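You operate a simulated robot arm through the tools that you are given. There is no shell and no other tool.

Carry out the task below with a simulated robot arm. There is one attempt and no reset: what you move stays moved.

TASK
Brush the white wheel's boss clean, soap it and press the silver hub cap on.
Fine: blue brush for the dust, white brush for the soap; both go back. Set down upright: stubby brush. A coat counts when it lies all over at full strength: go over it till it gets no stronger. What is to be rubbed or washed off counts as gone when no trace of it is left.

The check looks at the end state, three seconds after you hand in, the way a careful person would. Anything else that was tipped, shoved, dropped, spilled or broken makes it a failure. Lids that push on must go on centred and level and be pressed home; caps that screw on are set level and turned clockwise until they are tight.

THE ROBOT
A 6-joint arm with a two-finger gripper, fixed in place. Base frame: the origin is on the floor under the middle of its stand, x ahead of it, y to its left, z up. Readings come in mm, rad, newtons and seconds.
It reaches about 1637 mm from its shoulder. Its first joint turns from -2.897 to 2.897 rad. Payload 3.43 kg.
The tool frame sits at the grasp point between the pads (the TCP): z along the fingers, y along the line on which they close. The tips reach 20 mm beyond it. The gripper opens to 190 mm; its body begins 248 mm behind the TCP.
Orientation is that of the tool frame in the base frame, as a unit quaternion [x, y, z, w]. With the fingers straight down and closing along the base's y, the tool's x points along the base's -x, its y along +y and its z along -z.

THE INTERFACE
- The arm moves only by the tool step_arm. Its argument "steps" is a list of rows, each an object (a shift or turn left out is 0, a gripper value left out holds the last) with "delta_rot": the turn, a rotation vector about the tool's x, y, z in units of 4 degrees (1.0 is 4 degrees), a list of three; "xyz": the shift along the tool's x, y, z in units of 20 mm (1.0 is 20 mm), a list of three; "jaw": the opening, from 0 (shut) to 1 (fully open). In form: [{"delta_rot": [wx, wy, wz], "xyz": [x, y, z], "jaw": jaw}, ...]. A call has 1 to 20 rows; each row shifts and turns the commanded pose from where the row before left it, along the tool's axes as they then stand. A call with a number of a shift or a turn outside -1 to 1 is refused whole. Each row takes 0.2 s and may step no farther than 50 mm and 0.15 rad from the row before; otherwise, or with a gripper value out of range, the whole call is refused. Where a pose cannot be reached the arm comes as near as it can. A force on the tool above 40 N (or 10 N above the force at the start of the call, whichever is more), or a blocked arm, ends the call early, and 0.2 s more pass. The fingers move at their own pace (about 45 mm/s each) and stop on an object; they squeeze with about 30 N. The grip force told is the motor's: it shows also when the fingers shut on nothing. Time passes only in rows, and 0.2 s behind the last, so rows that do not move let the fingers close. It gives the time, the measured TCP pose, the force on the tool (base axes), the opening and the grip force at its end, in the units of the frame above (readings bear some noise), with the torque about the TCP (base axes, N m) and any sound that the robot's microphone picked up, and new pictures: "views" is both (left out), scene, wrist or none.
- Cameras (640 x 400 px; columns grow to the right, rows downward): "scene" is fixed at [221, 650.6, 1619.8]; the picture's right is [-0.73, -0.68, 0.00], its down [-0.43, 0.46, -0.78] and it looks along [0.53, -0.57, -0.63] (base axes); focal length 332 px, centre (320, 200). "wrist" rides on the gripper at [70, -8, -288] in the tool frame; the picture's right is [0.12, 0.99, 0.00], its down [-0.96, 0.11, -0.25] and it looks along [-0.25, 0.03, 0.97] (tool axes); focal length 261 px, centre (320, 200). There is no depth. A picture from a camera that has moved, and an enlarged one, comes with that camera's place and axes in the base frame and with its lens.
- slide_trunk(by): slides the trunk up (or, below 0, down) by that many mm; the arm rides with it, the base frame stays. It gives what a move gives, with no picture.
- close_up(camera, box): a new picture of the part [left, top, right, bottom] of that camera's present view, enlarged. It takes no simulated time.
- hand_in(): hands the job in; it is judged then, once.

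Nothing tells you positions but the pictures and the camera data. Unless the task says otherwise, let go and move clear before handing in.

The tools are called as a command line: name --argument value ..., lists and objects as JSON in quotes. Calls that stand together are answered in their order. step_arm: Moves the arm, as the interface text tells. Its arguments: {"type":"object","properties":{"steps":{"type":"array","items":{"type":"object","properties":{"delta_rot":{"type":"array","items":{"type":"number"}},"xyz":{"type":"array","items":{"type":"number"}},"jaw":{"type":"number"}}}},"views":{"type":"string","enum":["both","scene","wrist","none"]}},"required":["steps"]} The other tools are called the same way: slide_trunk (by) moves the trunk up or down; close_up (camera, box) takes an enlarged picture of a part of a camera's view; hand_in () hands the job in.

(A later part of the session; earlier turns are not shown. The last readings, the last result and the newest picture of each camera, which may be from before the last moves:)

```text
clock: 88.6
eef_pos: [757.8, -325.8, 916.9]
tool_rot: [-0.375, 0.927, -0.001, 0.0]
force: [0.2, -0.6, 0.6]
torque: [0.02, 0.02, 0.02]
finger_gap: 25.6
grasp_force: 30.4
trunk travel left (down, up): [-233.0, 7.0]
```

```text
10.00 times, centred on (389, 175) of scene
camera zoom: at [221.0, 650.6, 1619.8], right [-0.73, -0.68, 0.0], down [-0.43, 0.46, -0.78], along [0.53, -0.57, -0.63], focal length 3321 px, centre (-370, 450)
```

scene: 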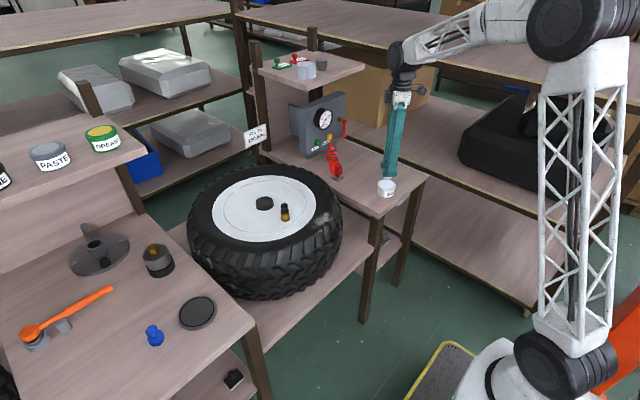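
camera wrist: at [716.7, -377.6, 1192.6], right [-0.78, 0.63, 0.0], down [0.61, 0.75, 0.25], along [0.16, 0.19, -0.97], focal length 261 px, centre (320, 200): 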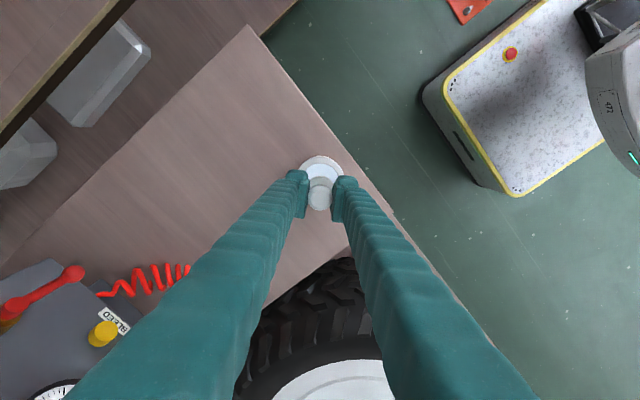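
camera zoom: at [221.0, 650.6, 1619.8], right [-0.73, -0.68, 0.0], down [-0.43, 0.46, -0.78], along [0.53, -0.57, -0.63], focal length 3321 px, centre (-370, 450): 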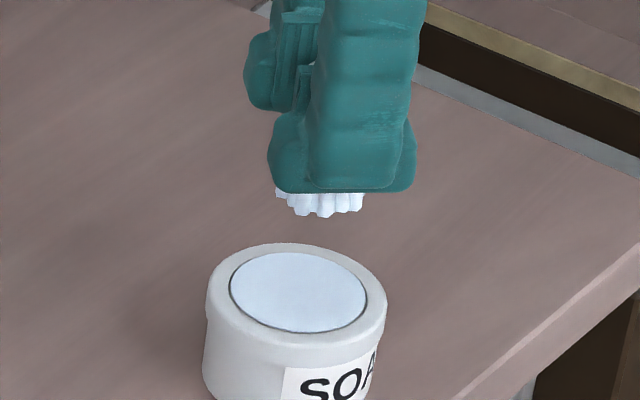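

Bristles now look loaded with soap. Lifting, turning the gripper back and heading to the boss.

step_arm --steps '[{"xyz": [0, 0, -1]}, {"xyz": [0, 0, -1]}, {"xyz": [0, 0, -1]}, {"xyz": [0, 0, -1]}, {"delta_rot": [0, 0, 1]}, {"delta_rot": [0, 0, 1]}, {"delta_rot": [0, 0, 1]}, {"delta_rot": [0, 0, 1]}, {"delta_rot": [0, 0, 1]}, {"delta_rot": [0, 0, 1]}, {"delta_rot": [0, 0, 1]}, {"delta_rot": [0, 0, 1]}, {"delta_rot": [0, 0, 1]}, {"delta_rot": [0, 0, 1]}, {"delta_rot": [0, 0, 1]}, {}]' --views "both"

close_up --camera "scene" --box '[350, 90, 430, 140]'

```text
clock: 92.0
eef_pos: [757.2, -324.8, 998.3]
tool_rot: [0.001, 1.0, -0.001, 0.0]
force: [-0.3, -0.3, 0.3]
torque: [-0.02, 0.02, -0.02]
finger_gap: 25.0
grasp_force: 29.4
trunk travel left (down, up): [-233.0, 7.0]
camera wrist: at [687.7, -332.5, 1285.5], right [-0.12, 0.99, 0.0], down [0.96, 0.11, 0.25], along [0.25, 0.03, -0.97], focal length 261 px, centre (320, 200)
```

scene: 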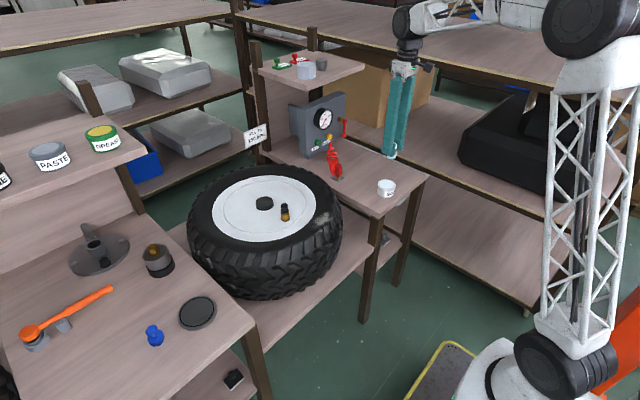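
wrist: 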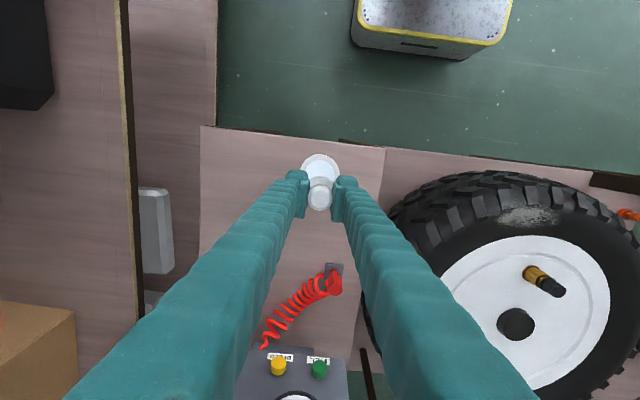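

```text
8.00 times, centred on (390, 115) of scene
camera zoom: at [221.0, 650.6, 1619.8], right [-0.73, -0.68, 0.0], down [-0.43, 0.46, -0.78], along [0.53, -0.57, -0.63], focal length 2657 px, centre (-240, 880)
```

zoom: 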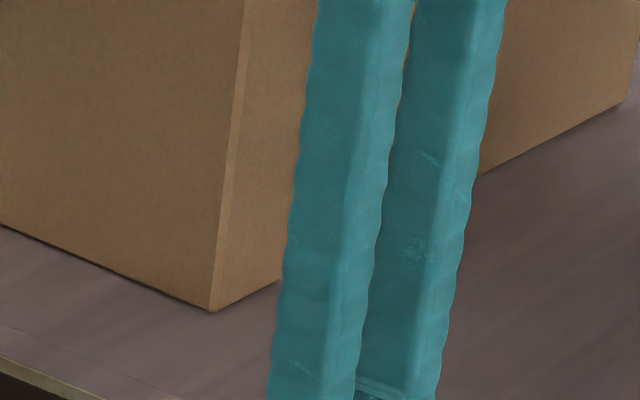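

step_arm --steps '[{"xyz": [0, 0.97, 0]}, {"xyz": [0, 0.97, 0]}, {"xyz": [0, 0.97, 0]}, {"xyz": [0, 0.97, 0]}, {"xyz": [0, 0.97, 0]}, {"xyz": [0, 0.97, 0]}, {"xyz": [0, 0.97, 0]}, {"xyz": [0, 0.97, 0]}, {"xyz": [0, 0.97, 0]}, {"xyz": [0, 0.97, 0]}, {"xyz": [-1, 0.97, 0]}, {"xyz": [-1, 0.97, 0]}, {"xyz": [-1, 0.97, 0]}, {"xyz": [-1, 0.97, 0]}, {"xyz": [-1, 0.97, 0]}, {"xyz": [-1, 0.97, 0]}, {"xyz": [-1, 0.97, 0]}, {"xyz": [-1, 0.97, 0]}, {"xyz": [-1, 0.97, 0]}, {"xyz": [-1, 0.97, 0]}]' --views "none"

step_arm --steps '[{"xyz": [-1, 0.98, 0]}, {"xyz": [-1, 0.98, 0]}, {"xyz": [-0.7, 0, 0]}, {"xyz": [0, 0, 1]}, {"xyz": [0, 0, 1]}, {"xyz": [0, 0, 1]}, {}]' --views "both"

close_up --camera "scene" --box '[220, 160, 316, 220]'

```text
clock: 96.2
eef_pos: [958.1, 64.0, 997.4]
tool_rot: [0.0, 1.0, 0.0, 0.001]
force: [-0.6, -0.6, -0.1]
torque: [0.01, -0.12, -0.02]
finger_gap: 25.2
grasp_force: 30.2
trunk travel left (down, up): [-233.0, 7.0]
```

```text
clock: 97.8
eef_pos: [1011.2, 101.9, 937.5]
tool_rot: [0.0, 1.0, 0.0, 0.0]
force: [-0.8, -0.1, -0.2]
torque: [-0.02, 0.03, 0.0]
finger_gap: 25.3
grasp_force: 30.2
trunk travel left (down, up): [-233.0, 7.0]
camera wrist: at [942.1, 94.4, 1226.1], right [-0.12, 0.99, 0.0], down [0.96, 0.11, 0.25], along [0.25, 0.03, -0.97], focal length 261 px, centre (320, 200)
```

scene: 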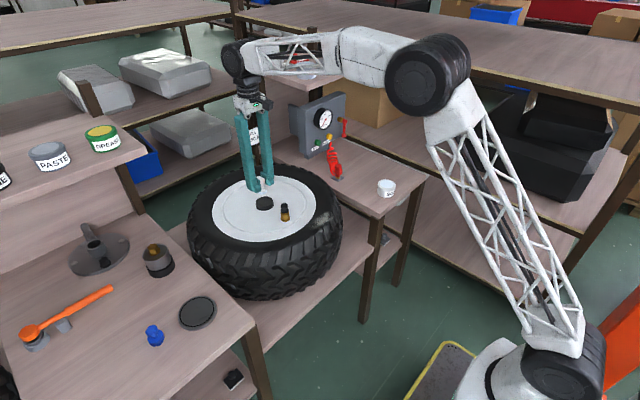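
wrist: 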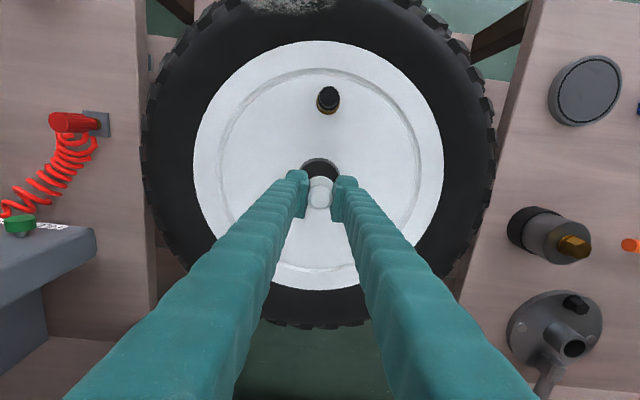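

```text
6.67 times, centred on (268, 190) of scene
camera zoom: at [221.0, 650.6, 1619.8], right [-0.73, -0.68, 0.0], down [-0.43, 0.46, -0.78], along [0.53, -0.57, -0.63], focal length 2214 px, centre (667, 267)
```

zoom: 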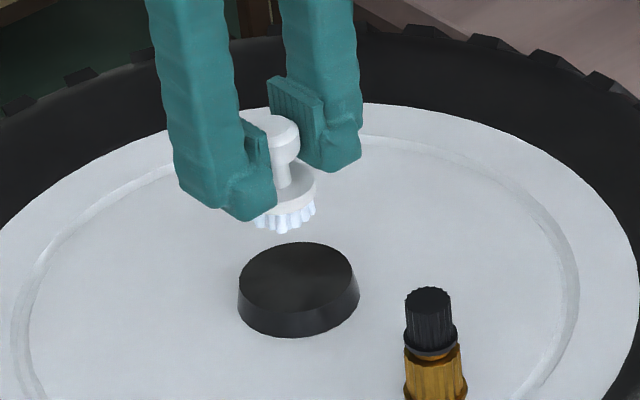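

The bristles are soapy. Descending to the boss face.

step_arm --steps '[{"xyz": [0, 0, 1]}, {"xyz": [0, 0, 0.8]}, {"xyz": [0, 0, 0.3]}, {}]' --views "none"

step_arm --steps '[{"xyz": [0, 0, 0.08]}, {}]' --views "none"

```text
clock: 98.8
eef_pos: [1010.8, 101.5, 894.7]
tool_rot: [0.0, 1.0, 0.0, 0.0]
force: [0.9, 0.2, -1.3]
torque: [0.04, -0.01, 0.0]
finger_gap: 25.1
grasp_force: 30.0
trunk travel left (down, up): [-233.0, 7.0]
```

```text
clock: 99.4
eef_pos: [1012.0, 103.2, 893.6]
tool_rot: [0.0, 1.0, -0.001, 0.0]
force: [0.0, -0.2, -0.3]
torque: [-0.01, -0.01, -0.01]
finger_gap: 24.9
grasp_force: 29.8
trunk travel left (down, up): [-233.0, 7.0]
```

step_arm --steps '[{"xyz": [0, 0, 0.08]}, {}]' --views "none"

step_arm --steps '[{"xyz": [0, 0, 0.05]}, {}]' --views "none"

```text
clock: 100.0
eef_pos: [1013.2, 102.5, 893.2]
tool_rot: [0.0, 1.0, 0.0, 0.001]
force: [0.4, 1.2, 12.3]
torque: [0.02, 0.03, 0.0]
finger_gap: 25.4
grasp_force: 30.1
trunk travel left (down, up): [-233.0, 7.0]
```

```text
clock: 100.6
eef_pos: [1010.8, 103.0, 892.7]
tool_rot: [0.0, 1.0, 0.0, 0.001]
force: [4.3, 0.7, 24.5]
torque: [0.01, -0.04, -0.04]
finger_gap: 25.4
grasp_force: 30.0
trunk travel left (down, up): [-233.0, 7.0]
```

Good contact. Sweeping the soap over the whole face.

step_arm --steps '[{"xyz": [-0.35, 0, -0.02]}, {"xyz": [-0.4, 0, 0]}, {"xyz": [0.22, 0.53, 0]}, {"xyz": [0.53, 0.22, 0]}, {"xyz": [0.53, -0.22, 0]}, {"xyz": [0.22, -0.53, 0]}, {"xyz": [-0.22, -0.53, 0]}, {"xyz": [-0.53, -0.22, 0]}, {"xyz": [-0.53, 0.22, 0]}, {"xyz": [-0.22, 0.53, 0]}, {"xyz": [0.75, 0, 0]}]' --views "none"

close_up --camera "scene" --box '[236, 170, 300, 210]'

```text
clock: 103.0
eef_pos: [1011.3, 101.6, 892.0]
tool_rot: [0.0, 1.0, 0.0, 0.0]
force: [-1.2, -1.0, 5.9]
torque: [-0.01, 0.0, 0.0]
finger_gap: 25.2
grasp_force: 30.3
trunk travel left (down, up): [-233.0, 7.0]
```

```text
10.00 times, centred on (268, 190) of scene
camera zoom: at [221.0, 650.6, 1619.8], right [-0.73, -0.68, 0.0], down [-0.43, 0.46, -0.78], along [0.53, -0.57, -0.63], focal length 3321 px, centre (840, 300)
```

zoom: 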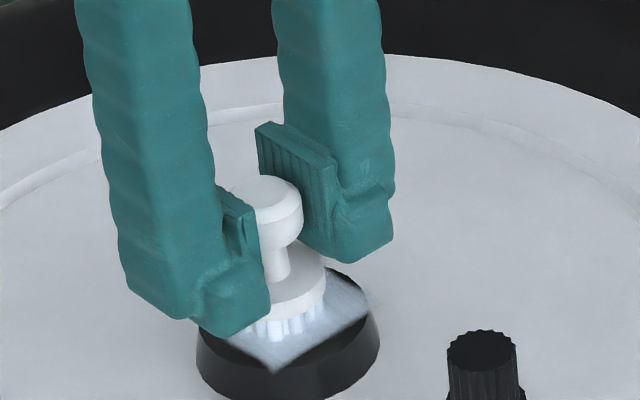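

step_arm --steps '[{"xyz": [0.5, 0, 0.03]}, {"xyz": [-0.5, 0.5, 0]}, {"xyz": [-0.5, -0.5, 0]}, {"xyz": [0.5, -0.5, 0]}, {"xyz": [0.5, 0.5, 0]}, {"xyz": [-0.5, 0, 0]}, {"xyz": [0.5, 0.5, 0]}, {"xyz": [-0.5, -0.5, 0]}, {"xyz": [-0.5, -0.5, 0]}, {"xyz": [0.5, 0.5, 0]}, {"xyz": [-0.5, 0.5, 0]}, {"xyz": [0.5, -0.5, 0]}, {"xyz": [0.5, -0.5, 0]}, {"xyz": [-0.5, 0.5, 0]}, {"xyz": [0.75, 0, 0]}, {"xyz": [-0.75, 0, 0]}, {"xyz": [-0.75, 0, 0]}, {"xyz": [0.75, 0, 0]}]' --views "none"

step_arm --steps '[{"xyz": [0, 0.75, 0]}, {"xyz": [0, -0.75, 0]}, {"xyz": [0, -0.75, 0]}, {"xyz": [0, 0.75, 0]}, {}, {"xyz": [0, 0, -1]}, {"xyz": [0, 0, -1]}, {"xyz": [-0.7, 0, -1]}, {"xyz": [-0.8, 0, -1]}, {"xyz": [-0.8, 0, -0.5]}]' --views "wrist"

close_up --camera "scene" --box '[250, 191, 282, 211]'

close_up --camera "wrist" --box '[280, 125, 360, 175]'

```text
clock: 106.8
eef_pos: [1012.4, 102.2, 891.5]
tool_rot: [0.0, 1.0, 0.0, -0.001]
force: [-1.9, -0.1, 2.7]
torque: [-0.03, 0.01, 0.0]
finger_gap: 25.5
grasp_force: 29.8
trunk travel left (down, up): [-233.0, 7.0]
```

```text
clock: 109.0
eef_pos: [1056.9, 101.5, 981.2]
tool_rot: [0.001, 1.0, 0.0, 0.0]
force: [-0.3, 0.4, -0.2]
torque: [-0.02, -0.06, 0.0]
finger_gap: 24.9
grasp_force: 29.7
trunk travel left (down, up): [-233.0, 7.0]
camera wrist: at [987.7, 94.4, 1269.5], right [-0.12, 0.99, 0.0], down [0.96, 0.11, 0.25], along [0.25, 0.03, -0.97], focal length 261 px, centre (320, 200)
```

wrist: 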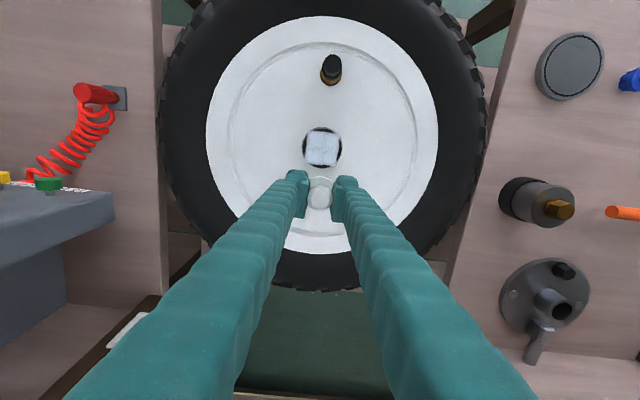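

```text
16.00 times, centred on (266, 201) of scene
camera zoom: at [221.0, 650.6, 1619.8], right [-0.73, -0.68, 0.0], down [-0.43, 0.46, -0.78], along [0.53, -0.57, -0.63], focal length 5314 px, centre (1184, 184)
```

zoom: 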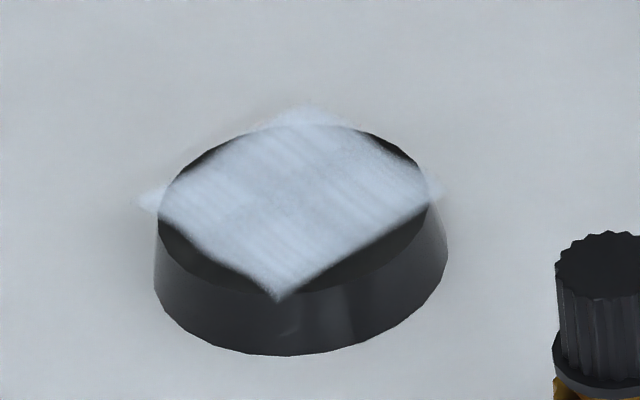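

```text
8.00 times, centred on (320, 150) of wrist
camera zoom: at [987.7, 94.4, 1269.5], right [-0.12, 0.99, 0.0], down [0.96, 0.11, 0.25], along [0.25, 0.03, -0.97], focal length 2085 px, centre (320, 600)
```

zoom: 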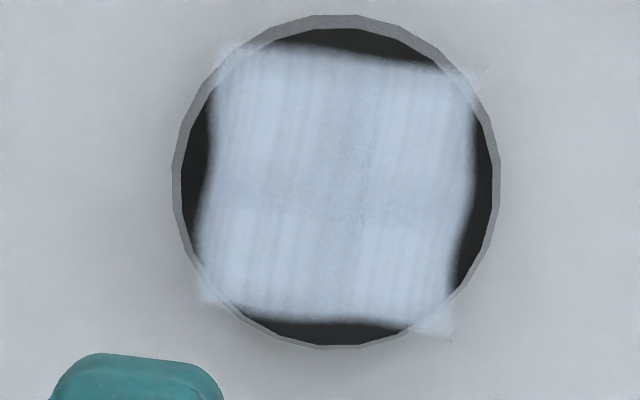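

The soap lies over most of the face, but it's weaker along the centre and some crescents at the rim are bare. Let me check whether the brush still carries soap, then go over it again more widely.

close_up --camera "scene" --box '[230, 145, 294, 185]'

step_arm --steps '[{"xyz": [0.8, 0, 0.5]}, {"xyz": [0.8, 0, 1]}, {"xyz": [0.7, 0, 1]}, {"xyz": [0, 0, 1]}, {"xyz": [0, 0, 0.9]}, {"xyz": [0, 0, 0.06]}, {}]' --views "none"

```text
10.00 times, centred on (262, 165) of scene
camera zoom: at [221.0, 650.6, 1619.8], right [-0.73, -0.68, 0.0], down [-0.43, 0.46, -0.78], along [0.53, -0.57, -0.63], focal length 3321 px, centre (900, 550)
```

zoom: 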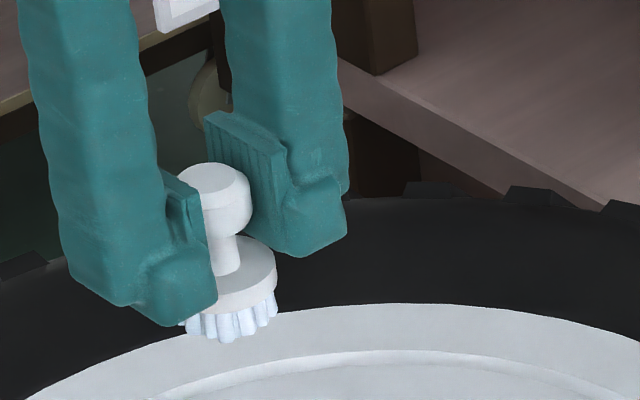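

```text
clock: 110.6
eef_pos: [1011.6, 101.7, 891.1]
tool_rot: [-0.001, 1.0, 0.0, 0.0]
force: [0.5, 0.2, -0.5]
torque: [0.06, -0.02, 0.0]
finger_gap: 25.3
grasp_force: 29.7
trunk travel left (down, up): [-233.0, 7.0]
```

Brush is still soapy. Pressing lightly and sweeping a denser, wider pattern.

step_arm --steps '[{"xyz": [0, 0, 0.07]}, {}]' --views "none"

```text
clock: 111.2
eef_pos: [1012.0, 100.7, 890.9]
tool_rot: [0.001, 1.0, -0.001, -0.001]
force: [0.2, -0.9, 6.0]
torque: [-0.01, 0.02, -0.02]
finger_gap: 25.2
grasp_force: 29.9
trunk travel left (down, up): [-233.0, 7.0]
```

step_arm --steps '[{"xyz": [0, 0, 0.03]}, {"xyz": [-0.9, 0, 0]}, {"xyz": [0.265, 0.635, 0]}, {"xyz": [0.635, 0.265, 0]}, {"xyz": [0.635, -0.265, 0]}, {"xyz": [0.265, -0.635, 0]}, {"xyz": [-0.265, -0.635, 0]}, {"xyz": [-0.635, -0.265, 0]}, {"xyz": [-0.635, 0.265, 0]}, {"xyz": [-0.265, 0.635, 0]}, {"xyz": [0.6, 0.4, 0]}, {"xyz": [0.8, 0, 0]}, {"xyz": [0, -0.2, 0]}, {"xyz": [-1, 0, 0]}, {"xyz": [0, -0.2, 0]}, {"xyz": [1, 0, 0]}, {"xyz": [0, -0.2, 0]}, {"xyz": [-1, 0, 0]}, {"xyz": [0, -0.2, 0]}, {"xyz": [1, 0, 0]}]' --views "none"

step_arm --steps '[{"xyz": [-0.1, -0.1, 0.02]}, {"xyz": [0, 1, 0]}, {"xyz": [-0.2, 0, 0]}, {"xyz": [0, -1, 0]}, {"xyz": [-0.2, 0, 0]}, {"xyz": [0, 1, 0]}, {"xyz": [-0.2, 0, 0]}, {"xyz": [0, -1, 0]}, {"xyz": [-0.2, 0, 0]}, {"xyz": [0, 1, 0]}, {"xyz": [0.4, -0.5, 0]}, {}]' --views "none"

step_arm --steps '[{"xyz": [0, 0, -1]}, {"xyz": [0, 0, -1]}, {"xyz": [-0.7, 0, -1]}, {"xyz": [-0.8, 0, -1]}, {"xyz": [-0.8, 0, -0.5]}]' --views "wrist"

close_up --camera "scene" --box '[250, 191, 282, 211]'

close_up --camera "wrist" --box '[280, 125, 360, 175]'

```text
clock: 115.4
eef_pos: [1000.6, 93.5, 890.1]
tool_rot: [0.001, 1.0, 0.0, 0.0]
force: [-1.0, 0.8, 13.0]
torque: [-0.06, -0.05, -0.05]
finger_gap: 25.3
grasp_force: 30.0
trunk travel left (down, up): [-233.0, 7.0]
```

```text
clock: 118.0
eef_pos: [1011.4, 103.6, 889.3]
tool_rot: [0.0, 1.0, 0.0, 0.002]
force: [2.3, 6.2, 15.0]
torque: [0.15, -0.05, 0.0]
finger_gap: 25.5
grasp_force: 30.0
trunk travel left (down, up): [-233.0, 7.0]
```

```text
clock: 119.2
eef_pos: [1057.2, 102.3, 979.8]
tool_rot: [0.001, 1.0, -0.001, 0.0]
force: [-0.4, 0.4, 0.2]
torque: [0.0, -0.02, -0.03]
finger_gap: 25.4
grasp_force: 30.6
trunk travel left (down, up): [-233.0, 7.0]
camera wrist: at [988.0, 94.2, 1267.9], right [-0.12, 0.99, 0.0], down [0.96, 0.11, 0.25], along [0.25, 0.03, -0.97], focal length 261 px, centre (320, 200)
```

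wrist: 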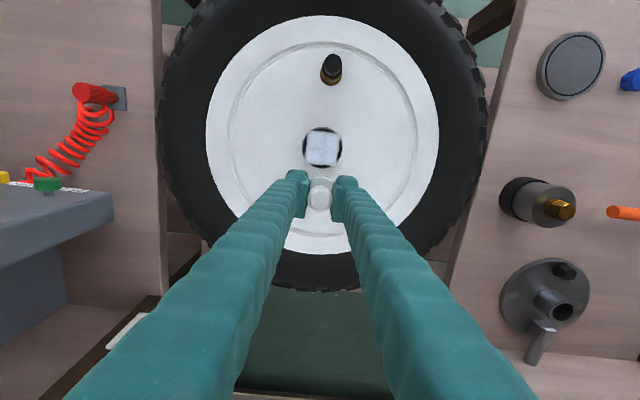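

```text
16.00 times, centred on (266, 201) of scene
camera zoom: at [221.0, 650.6, 1619.8], right [-0.73, -0.68, 0.0], down [-0.43, 0.46, -0.78], along [0.53, -0.57, -0.63], focal length 5314 px, centre (1184, 184)
```

zoom: 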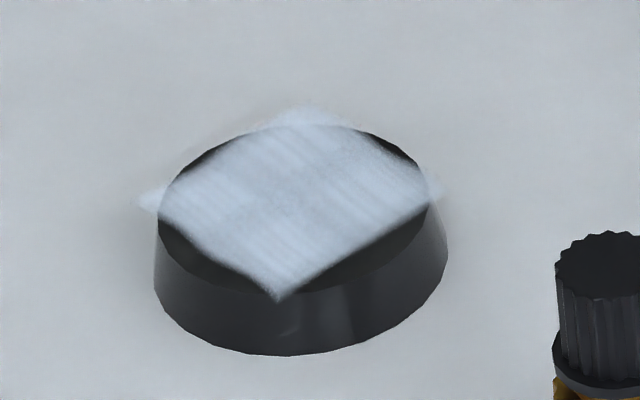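

```text
8.00 times, centred on (320, 150) of wrist
camera zoom: at [988.0, 94.2, 1267.9], right [-0.12, 0.99, 0.0], down [0.96, 0.11, 0.25], along [0.25, 0.03, -0.97], focal length 2085 px, centre (320, 600)
```

zoom: 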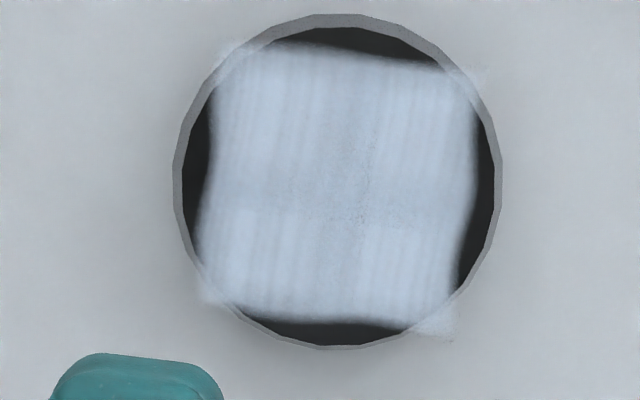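

The patch outline didn't change with the wider sweep, so that is its full extent; now I need to verify full strength. I'll take a higher zoom for reference, then do another pass.

close_up --camera "wrist" --box '[300, 128, 344, 171]'

close_up --camera "scene" --box '[230, 145, 294, 185]'

```text
9.30 times, centred on (322, 150) of wrist
camera zoom: at [988.0, 94.2, 1267.9], right [-0.12, 0.99, 0.0], down [0.96, 0.11, 0.25], along [0.25, 0.03, -0.97], focal length 2425 px, centre (301, 670)
```

zoom: 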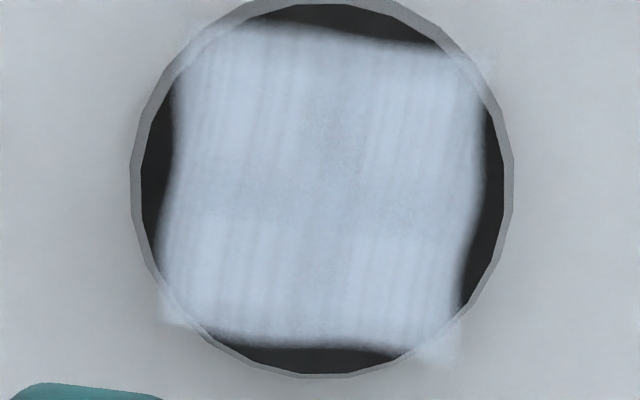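

```text
10.00 times, centred on (262, 165) of scene
camera zoom: at [221.0, 650.6, 1619.8], right [-0.73, -0.68, 0.0], down [-0.43, 0.46, -0.78], along [0.53, -0.57, -0.63], focal length 3321 px, centre (900, 550)
```

zoom: 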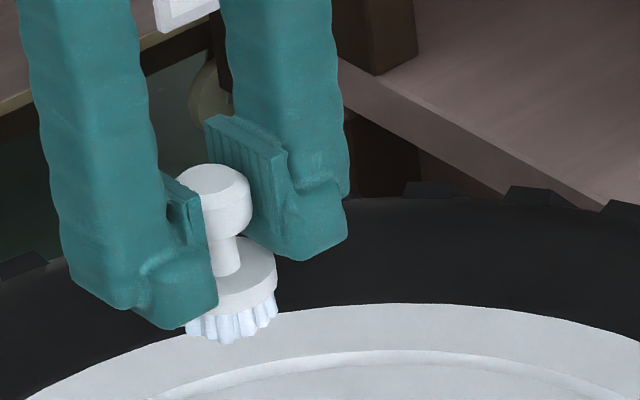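

step_arm --steps '[{"xyz": [0.8, 0, 0.5]}, {"xyz": [0.8, 0, 1]}, {"xyz": [0.7, 0, 1]}, {"xyz": [0, 0, 1]}, {"xyz": [0, 0, 0.9]}, {"xyz": [0, 0, 0.08]}, {}]' --views "none"

step_arm --steps '[{"xyz": [0, 0, 0.06]}, {}]' --views "none"

```text
clock: 120.8
eef_pos: [1013.0, 100.4, 889.7]
tool_rot: [0.001, 1.0, 0.0, 0.0]
force: [1.6, -0.4, 4.0]
torque: [-0.02, -0.04, 0.0]
finger_gap: 25.2
grasp_force: 29.8
trunk travel left (down, up): [-233.0, 7.0]
```

```text
clock: 121.4
eef_pos: [1012.3, 101.5, 890.2]
tool_rot: [0.001, 1.0, 0.0, 0.001]
force: [3.2, -0.3, 17.0]
torque: [-0.04, -0.1, -0.02]
finger_gap: 25.2
grasp_force: 30.1
trunk travel left (down, up): [-233.0, 7.0]
```

step_arm --steps '[{"xyz": [-0.9, 0, 0]}, {"xyz": [0.265, 0.635, 0]}, {"xyz": [0.635, 0.265, 0]}, {"xyz": [0.635, -0.265, 0]}, {"xyz": [0.265, -0.635, 0]}, {"xyz": [-0.265, -0.635, 0]}, {"xyz": [-0.635, -0.265, 0]}, {"xyz": [-0.635, 0.265, 0]}, {"xyz": [-0.265, 0.635, 0]}, {"xyz": [0.6, 0.4, 0]}, {"xyz": [0.8, 0, 0]}, {"xyz": [0, -0.2, 0]}, {"xyz": [-1, 0, 0]}, {"xyz": [0, -0.2, 0]}, {"xyz": [1, 0, 0]}, {"xyz": [0, -0.2, 0]}, {"xyz": [-1, 0, 0]}, {"xyz": [0, -0.2, 0]}, {"xyz": [1, 0, 0]}]' --views "none"

step_arm --steps '[{"xyz": [-0.1, -0.1, 0.02]}, {"xyz": [0, 1, 0]}, {"xyz": [-0.2, 0, 0]}, {"xyz": [0, -1, 0]}, {"xyz": [-0.2, 0, 0]}, {"xyz": [0, 1, 0]}, {"xyz": [-0.2, 0, 0]}, {"xyz": [0, -1, 0]}, {"xyz": [-0.2, 0, 0]}, {"xyz": [0, 1, 0]}, {"xyz": [0.4, -0.5, 0]}, {}]' --views "none"

step_arm --steps '[{"xyz": [0, 0, -1]}, {"xyz": [0, 0, -1]}, {"xyz": [-0.7, 0, -1]}, {"xyz": [-0.8, 0, -1]}, {"xyz": [-0.8, 0, -0.5]}]' --views "none"

close_up --camera "scene" --box '[250, 191, 282, 211]'

close_up --camera "wrist" --box '[300, 128, 344, 171]'

```text
clock: 125.4
eef_pos: [1002.2, 92.6, 889.1]
tool_rot: [0.001, 1.0, 0.0, 0.002]
force: [2.3, -3.3, 21.6]
torque: [-0.12, -0.14, -0.05]
finger_gap: 25.2
grasp_force: 30.0
trunk travel left (down, up): [-233.0, 7.0]
```

```text
clock: 128.0
eef_pos: [1011.2, 105.5, 888.8]
tool_rot: [0.0, 1.0, 0.0, 0.002]
force: [3.3, 8.2, 31.5]
torque: [0.36, -0.17, 0.0]
finger_gap: 25.0
grasp_force: 30.4
trunk travel left (down, up): [-233.0, 7.0]
```

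```text
clock: 129.2
eef_pos: [1056.8, 101.6, 978.2]
tool_rot: [0.001, 1.0, 0.0, 0.0]
force: [-0.3, -0.2, 0.1]
torque: [0.03, -0.05, -0.02]
finger_gap: 25.1
grasp_force: 29.6
trunk travel left (down, up): [-233.0, 7.0]
```

```text
16.00 times, centred on (266, 201) of scene
camera zoom: at [221.0, 650.6, 1619.8], right [-0.73, -0.68, 0.0], down [-0.43, 0.46, -0.78], along [0.53, -0.57, -0.63], focal length 5314 px, centre (1184, 184)
```

zoom: 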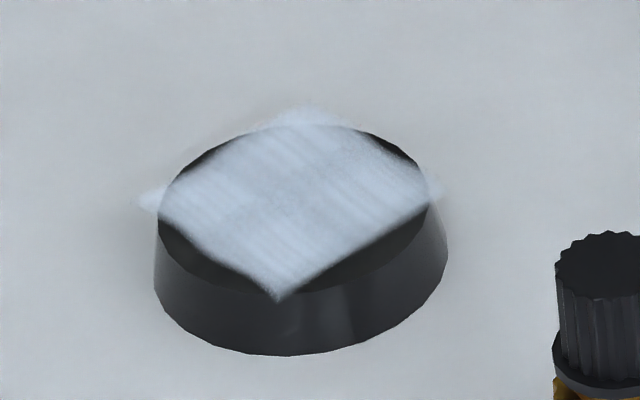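

```text
9.30 times, centred on (322, 150) of wrist
camera zoom: at [987.6, 94.5, 1266.8], right [-0.12, 0.99, 0.0], down [0.96, 0.11, 0.25], along [0.24, 0.03, -0.97], focal length 2425 px, centre (301, 670)
```

zoom: 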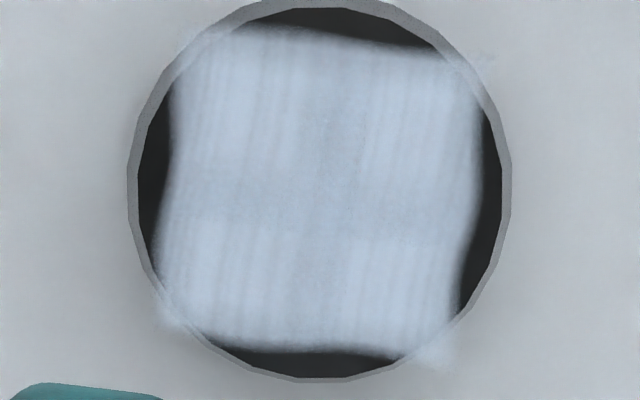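

The coat looks unchanged between the last two passes. Let me zoom on the corners of the patch to be sure they're at full strength too.

close_up --camera "wrist" --box '[302, 128, 324, 142]'

close_up --camera "wrist" --box '[322, 128, 344, 142]'

close_up --camera "wrist" --box '[302, 156, 324, 170]'

close_up --camera "wrist" --box '[322, 156, 344, 170]'

```text
16.00 times, centred on (313, 135) of wrist
camera zoom: at [987.6, 94.5, 1266.8], right [-0.12, 0.99, 0.0], down [0.96, 0.11, 0.25], along [0.24, 0.03, -0.97], focal length 4170 px, centre (432, 1240)
```

zoom: 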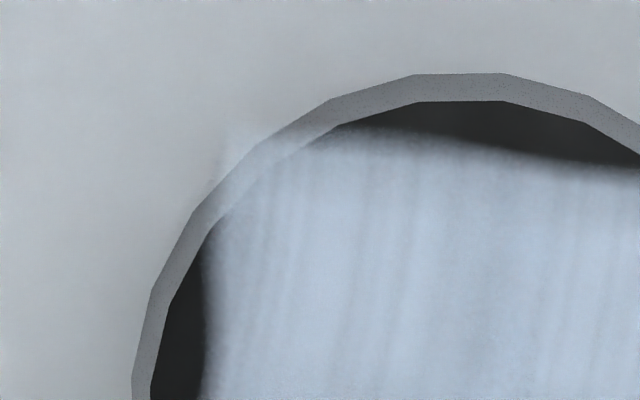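

```text
16.00 times, centred on (333, 135) of wrist
camera zoom: at [987.6, 94.5, 1266.8], right [-0.12, 0.99, 0.0], down [0.96, 0.11, 0.25], along [0.24, 0.03, -0.97], focal length 4170 px, centre (112, 1240)
```

zoom: 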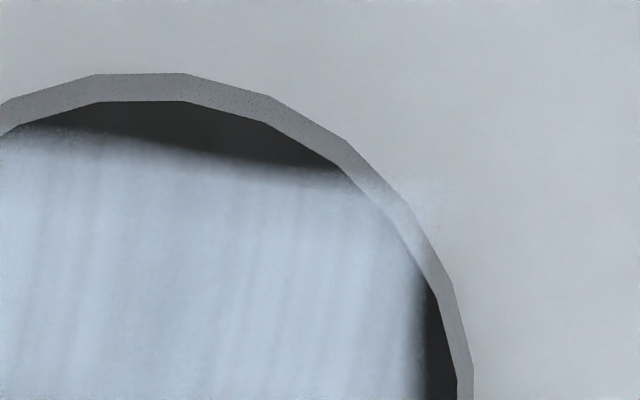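

```text
16.00 times, centred on (313, 163) of wrist
camera zoom: at [987.6, 94.5, 1266.8], right [-0.12, 0.99, 0.0], down [0.96, 0.11, 0.25], along [0.24, 0.03, -0.97], focal length 4170 px, centre (432, 792)
```

zoom: 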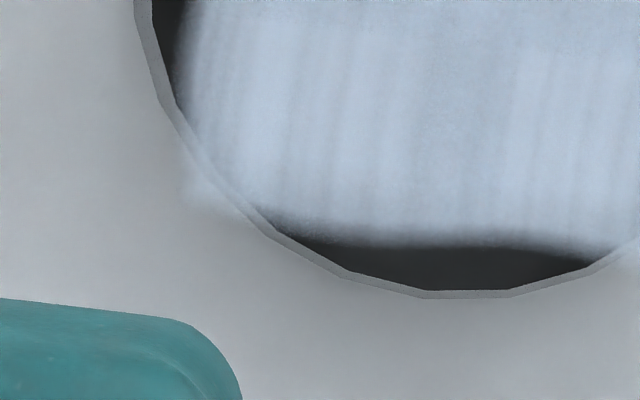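

```text
16.00 times, centred on (333, 163) of wrist
camera zoom: at [987.6, 94.5, 1266.8], right [-0.12, 0.99, 0.0], down [0.96, 0.11, 0.25], along [0.24, 0.03, -0.97], focal length 4170 px, centre (112, 792)
```

zoom: 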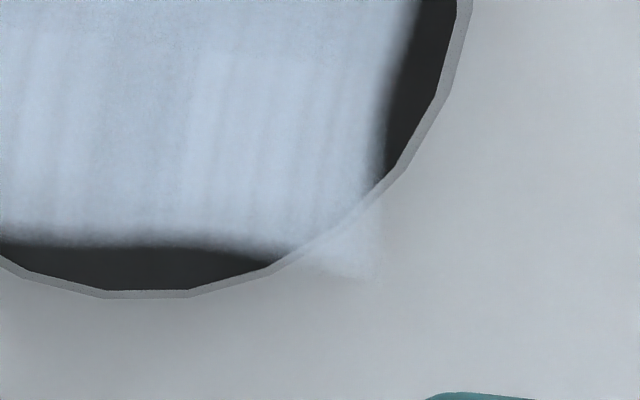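

The near-side corners look a bit thinner. I'll do a corner-focused pass and compare.

step_arm --steps '[{"xyz": [0.8, 0, 0.5]}, {"xyz": [0.8, 0, 1]}, {"xyz": [0.7, 0, 1]}, {"xyz": [0, 0, 1]}, {"xyz": [0, 0, 0.9]}, {"xyz": [0, 0, 0.08]}, {}]' --views "none"

step_arm --steps '[{"xyz": [0, 0, 0.06]}, {}]' --views "none"

```text
clock: 130.8
eef_pos: [1011.8, 102.1, 890.9]
tool_rot: [0.001, 1.0, 0.0, 0.001]
force: [4.3, 0.6, 16.0]
torque: [-0.02, -0.1, 0.0]
finger_gap: 25.4
grasp_force: 30.1
trunk travel left (down, up): [-233.0, 7.0]
```

```text
clock: 131.4
eef_pos: [1012.5, 102.6, 890.3]
tool_rot: [0.001, 1.0, 0.0, 0.001]
force: [7.5, -1.0, 32.4]
torque: [-0.01, -0.19, -0.01]
finger_gap: 25.5
grasp_force: 29.9
trunk travel left (down, up): [-233.0, 7.0]
```

step_arm --steps '[{"xyz": [0, 0, -0.07]}, {"xyz": [0.75, -0.75, 0]}, {"xyz": [0.25, -0.25, 0]}, {"xyz": [-0.25, 0.25, 0]}, {"xyz": [0.25, 0, 0]}, {"xyz": [-0.25, 0, 0]}, {"xyz": [0, -0.25, 0]}, {"xyz": [0, 0.25, 0]}, {"xyz": [0, 0.75, 0]}, {"xyz": [0, 0.75, 0]}, {"xyz": [0.25, 0.25, 0]}, {"xyz": [-0.25, -0.25, 0]}, {"xyz": [0.25, 0, 0]}, {"xyz": [-0.25, 0, 0]}, {"xyz": [0, 0.25, 0]}, {"xyz": [0, -0.25, 0]}]' --views "none"

close_up --camera "scene" --box '[236, 170, 300, 210]'

```text
clock: 134.8
eef_pos: [995.8, 118.4, 889.8]
tool_rot: [-0.002, 1.0, 0.0, 0.0]
force: [2.3, 0.5, 20.2]
torque: [-0.06, -0.16, 0.04]
finger_gap: 25.2
grasp_force: 30.7
trunk travel left (down, up): [-233.0, 7.0]
```

```text
10.00 times, centred on (268, 190) of scene
camera zoom: at [221.0, 650.6, 1619.8], right [-0.73, -0.68, 0.0], down [-0.43, 0.46, -0.78], along [0.53, -0.57, -0.63], focal length 3321 px, centre (840, 300)
```

zoom: 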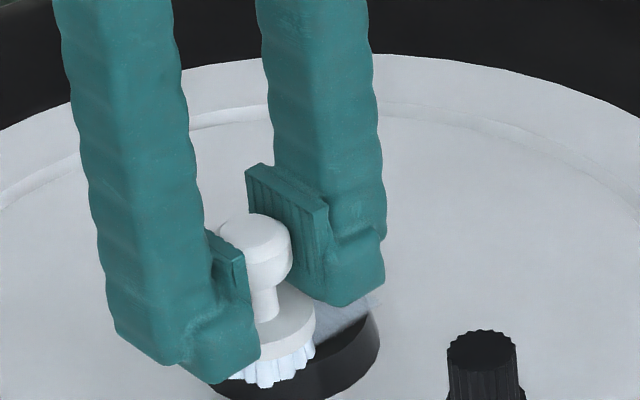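

step_arm --steps '[{"xyz": [-0.75, 0, 0]}, {"xyz": [-0.75, 0, 0]}, {"xyz": [-0.25, 0.25, 0]}, {"xyz": [0.25, -0.25, 0]}, {"xyz": [-0.25, 0, 0]}, {"xyz": [0.25, 0, 0]}, {"xyz": [0, 0.25, 0]}, {"xyz": [0, -0.25, 0]}, {"xyz": [0, -0.75, 0]}, {"xyz": [0, -0.75, 0]}, {"xyz": [-0.25, -0.25, 0]}, {"xyz": [0.25, 0.25, 0]}, {"xyz": [-0.25, 0, 0]}, {"xyz": [0.25, 0, 0]}, {"xyz": [0, -0.25, 0]}, {"xyz": [0, 0.25, 0]}, {"xyz": [0.75, 0.75, 0]}]' --views "none"

step_arm --steps '[{"xyz": [0, 0, -1]}, {"xyz": [0, 0, -1]}, {"xyz": [-0.7, 0, -1]}, {"xyz": [-0.8, 0, -1]}, {"xyz": [-0.8, 0, -0.5]}]' --views "none"

close_up --camera "scene" --box '[250, 191, 282, 211]'

close_up --camera "wrist" --box '[300, 128, 344, 171]'

close_up --camera "wrist" --box '[302, 128, 324, 142]'

close_up --camera "wrist" --box '[322, 128, 344, 142]'

close_up --camera "scene" --box '[230, 145, 294, 185]'

```text
clock: 138.4
eef_pos: [1012.3, 103.8, 888.7]
tool_rot: [0.0, 1.0, 0.0, 0.0]
force: [0.5, 0.8, 23.1]
torque: [0.06, -0.01, 0.08]
finger_gap: 25.3
grasp_force: 30.1
trunk travel left (down, up): [-233.0, 7.0]
```

```text
clock: 139.6
eef_pos: [1057.8, 101.6, 978.8]
tool_rot: [0.001, 1.0, 0.0, 0.001]
force: [0.1, -0.4, -1.0]
torque: [-0.02, -0.08, -0.02]
finger_gap: 25.2
grasp_force: 30.0
trunk travel left (down, up): [-233.0, 7.0]
```

```text
16.00 times, centred on (266, 201) of scene
camera zoom: at [221.0, 650.6, 1619.8], right [-0.73, -0.68, 0.0], down [-0.43, 0.46, -0.78], along [0.53, -0.57, -0.63], focal length 5314 px, centre (1184, 184)
```

zoom: 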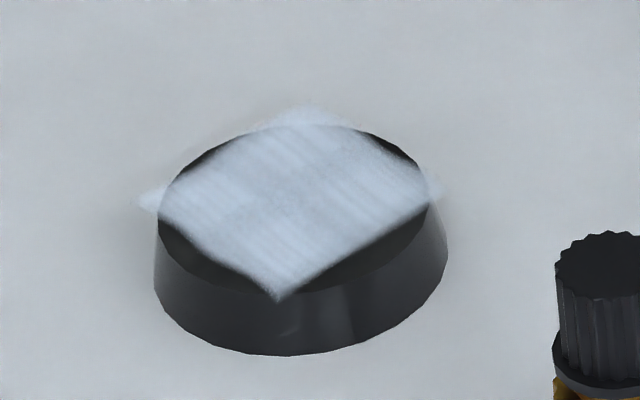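

```text
9.30 times, centred on (322, 150) of wrist
camera zoom: at [988.3, 93.8, 1266.7], right [-0.12, 0.99, 0.0], down [0.96, 0.11, 0.25], along [0.25, 0.03, -0.97], focal length 2425 px, centre (301, 670)
```

zoom: 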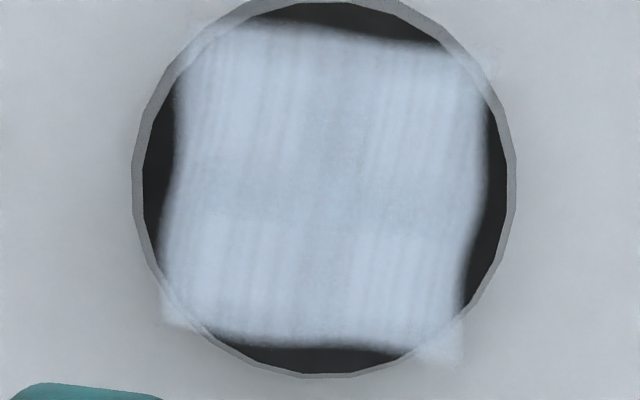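

```text
16.00 times, centred on (313, 135) of wrist
camera zoom: at [988.3, 93.8, 1266.7], right [-0.12, 0.99, 0.0], down [0.96, 0.11, 0.25], along [0.25, 0.03, -0.97], focal length 4170 px, centre (432, 1240)
```

zoom: 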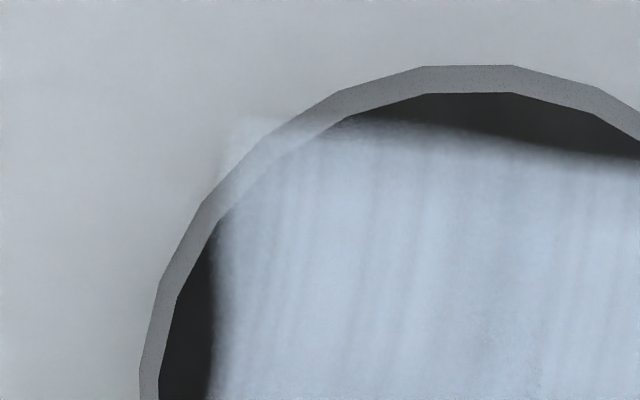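

```text
16.00 times, centred on (333, 135) of wrist
camera zoom: at [988.3, 93.8, 1266.7], right [-0.12, 0.99, 0.0], down [0.96, 0.11, 0.25], along [0.25, 0.03, -0.97], focal length 4170 px, centre (112, 1240)
```

zoom: 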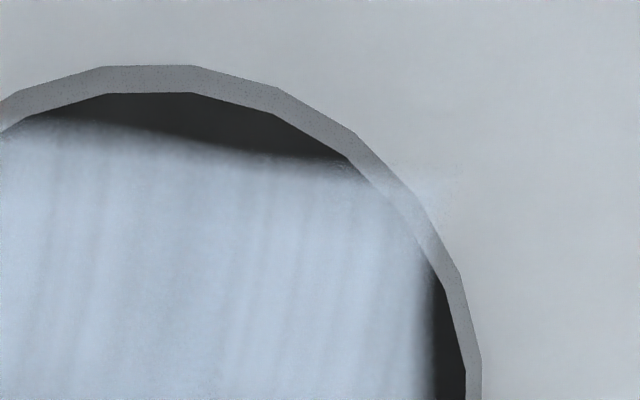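

```text
10.00 times, centred on (262, 165) of scene
camera zoom: at [221.0, 650.6, 1619.8], right [-0.73, -0.68, 0.0], down [-0.43, 0.46, -0.78], along [0.53, -0.57, -0.63], focal length 3321 px, centre (900, 550)
```

zoom: 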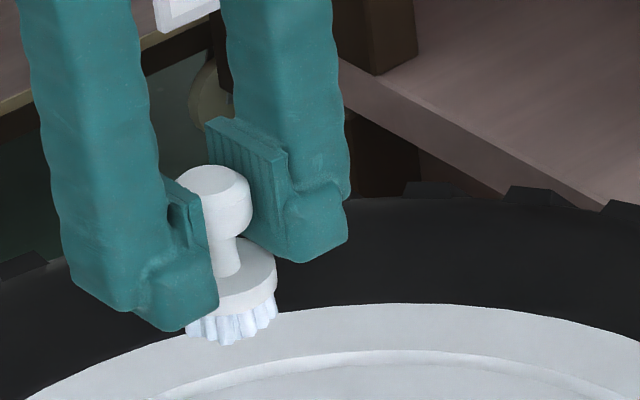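

The corners got slightly stronger, so I'll repeat the corner pass a little further out until nothing changes.

step_arm --steps '[{"xyz": [0.8, 0, 0.5]}, {"xyz": [0.8, 0, 1]}, {"xyz": [0.7, 0, 1]}, {"xyz": [0, 0, 1]}, {"xyz": [0, 0, 0.9]}, {"xyz": [0, 0, 0.04]}, {}]' --views "none"

step_arm --steps '[{"xyz": [0, 0, 0.05]}, {}]' --views "none"

```text
clock: 141.2
eef_pos: [1011.0, 102.1, 890.2]
tool_rot: [0.0, 1.0, 0.0, 0.0]
force: [1.2, -0.1, 1.1]
torque: [0.02, -0.06, -0.03]
finger_gap: 25.2
grasp_force: 29.8
trunk travel left (down, up): [-233.0, 7.0]
```

```text
clock: 141.8
eef_pos: [1012.5, 103.2, 889.1]
tool_rot: [0.0, 1.0, 0.0, 0.001]
force: [0.5, -0.7, 10.7]
torque: [-0.03, 0.02, -0.01]
finger_gap: 25.5
grasp_force: 30.0
trunk travel left (down, up): [-233.0, 7.0]
```

step_arm --steps '[{"xyz": [0.85, -0.85, 0.01]}, {"xyz": [0.25, -0.25, 0]}, {"xyz": [-0.25, 0.25, 0]}, {"xyz": [0.25, -0.25, 0]}, {"xyz": [-0.25, 0.25, 0]}, {"xyz": [0.25, -0.25, 0]}, {"xyz": [-0.25, 0.25, 0]}, {"xyz": [0, 0.85, 0]}, {"xyz": [0, 0.85, 0]}, {"xyz": [0.25, 0.25, 0]}, {"xyz": [-0.25, -0.25, 0]}, {"xyz": [0.25, 0.25, 0]}, {"xyz": [-0.25, -0.25, 0]}, {"xyz": [0.25, 0.25, 0]}, {"xyz": [-0.25, -0.25, 0]}]' --views "none"

step_arm --steps '[{"xyz": [-0.85, 0, 0]}, {"xyz": [-0.85, 0, 0]}, {"xyz": [-0.25, 0.25, 0]}, {"xyz": [0.25, -0.25, 0]}, {"xyz": [-0.25, 0.25, 0]}, {"xyz": [0.25, -0.25, 0]}, {"xyz": [-0.25, 0.25, 0]}, {"xyz": [0.25, -0.25, 0]}, {"xyz": [0, -0.85, 0]}, {"xyz": [0, -0.85, 0]}, {"xyz": [-0.25, -0.25, 0]}, {"xyz": [0.25, 0.25, 0]}, {"xyz": [-0.25, -0.25, 0]}, {"xyz": [0.25, 0.25, 0]}, {"xyz": [-0.25, -0.25, 0]}, {"xyz": [0.25, 0.25, 0]}, {"xyz": [0.85, 0.85, 0]}]' --views "none"

step_arm --steps '[{"xyz": [0.5, 0, 0]}, {"xyz": [-1, 0, 0]}, {"xyz": [0.5, 0, 0]}, {"xyz": [0, 0.5, 0]}, {"xyz": [0, -1, 0]}, {"xyz": [0, 0.5, 0]}, {"xyz": [0, 0, -1]}, {"xyz": [0, 0, -1]}, {"xyz": [-0.7, 0, -1]}, {"xyz": [-0.8, 0, -1]}, {"xyz": [-0.8, 0, -0.5]}]' --views "none"

close_up --camera "scene" --box '[250, 191, 282, 211]'

close_up --camera "wrist" --box '[300, 128, 344, 171]'

close_up --camera "wrist" --box '[302, 128, 324, 142]'

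close_up --camera "wrist" --box '[322, 128, 344, 142]'

```text
clock: 145.0
eef_pos: [994.2, 120.3, 890.1]
tool_rot: [0.0, 1.0, 0.0, -0.001]
force: [-6.0, 4.3, 20.5]
torque: [0.06, 0.12, -0.04]
finger_gap: 25.4
grasp_force: 30.3
trunk travel left (down, up): [-233.0, 7.0]
```

```text
clock: 148.6
eef_pos: [1011.1, 102.8, 889.6]
tool_rot: [-0.001, 1.0, 0.0, 0.001]
force: [-0.5, 0.7, 21.1]
torque: [0.03, 0.0, 0.03]
finger_gap: 25.4
grasp_force: 29.9
trunk travel left (down, up): [-233.0, 7.0]
```

```text
clock: 151.0
eef_pos: [1059.1, 102.2, 979.2]
tool_rot: [0.0, 1.0, 0.0, 0.0]
force: [0.7, -0.2, -0.4]
torque: [-0.04, -0.06, 0.0]
finger_gap: 25.1
grasp_force: 29.7
trunk travel left (down, up): [-233.0, 7.0]
```

```text
16.00 times, centred on (266, 201) of scene
camera zoom: at [221.0, 650.6, 1619.8], right [-0.73, -0.68, 0.0], down [-0.43, 0.46, -0.78], along [0.53, -0.57, -0.63], focal length 5314 px, centre (1184, 184)
```

zoom: 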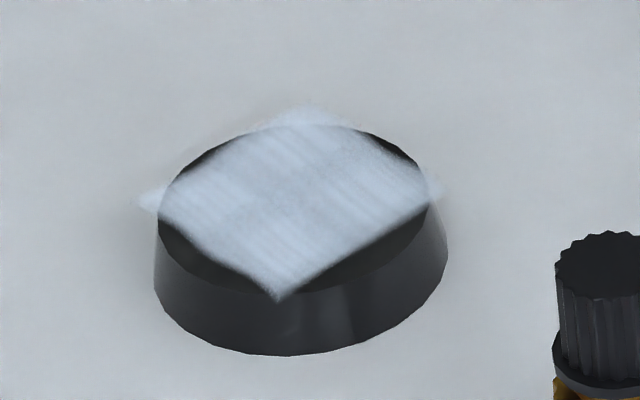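

```text
9.30 times, centred on (322, 150) of wrist
camera zoom: at [988.4, 94.5, 1267.7], right [-0.12, 0.99, 0.0], down [0.96, 0.11, 0.25], along [0.25, 0.03, -0.97], focal length 2425 px, centre (301, 670)
```

zoom: 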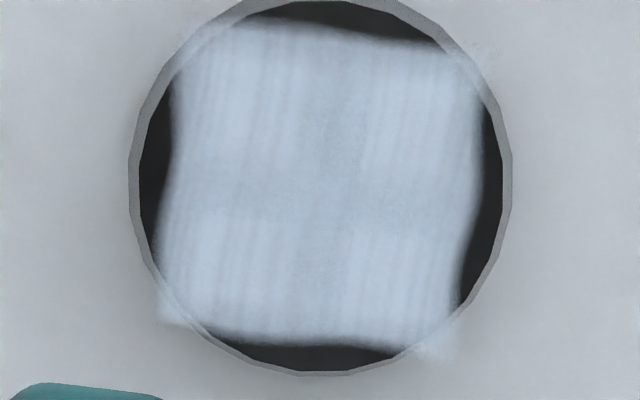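

```text
16.00 times, centred on (313, 135) of wrist
camera zoom: at [988.4, 94.5, 1267.7], right [-0.12, 0.99, 0.0], down [0.96, 0.11, 0.25], along [0.25, 0.03, -0.97], focal length 4170 px, centre (432, 1240)
```

zoom: 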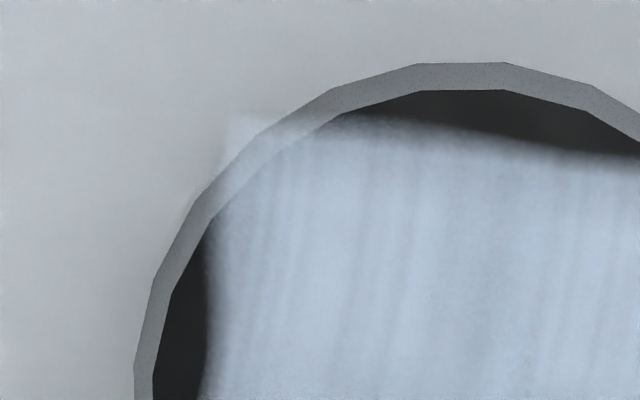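

```text
16.00 times, centred on (333, 135) of wrist
camera zoom: at [988.4, 94.5, 1267.7], right [-0.12, 0.99, 0.0], down [0.96, 0.11, 0.25], along [0.25, 0.03, -0.97], focal length 4170 px, centre (112, 1240)
```

zoom: 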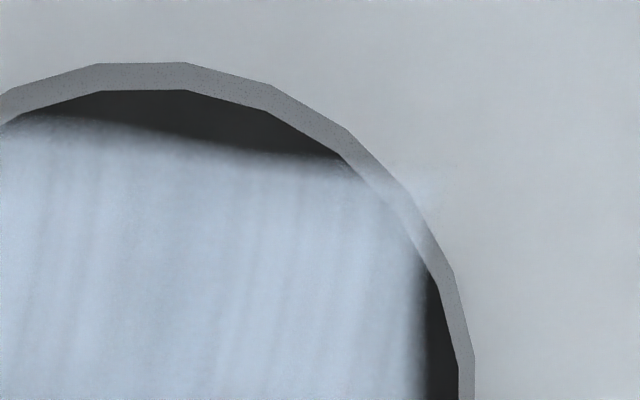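

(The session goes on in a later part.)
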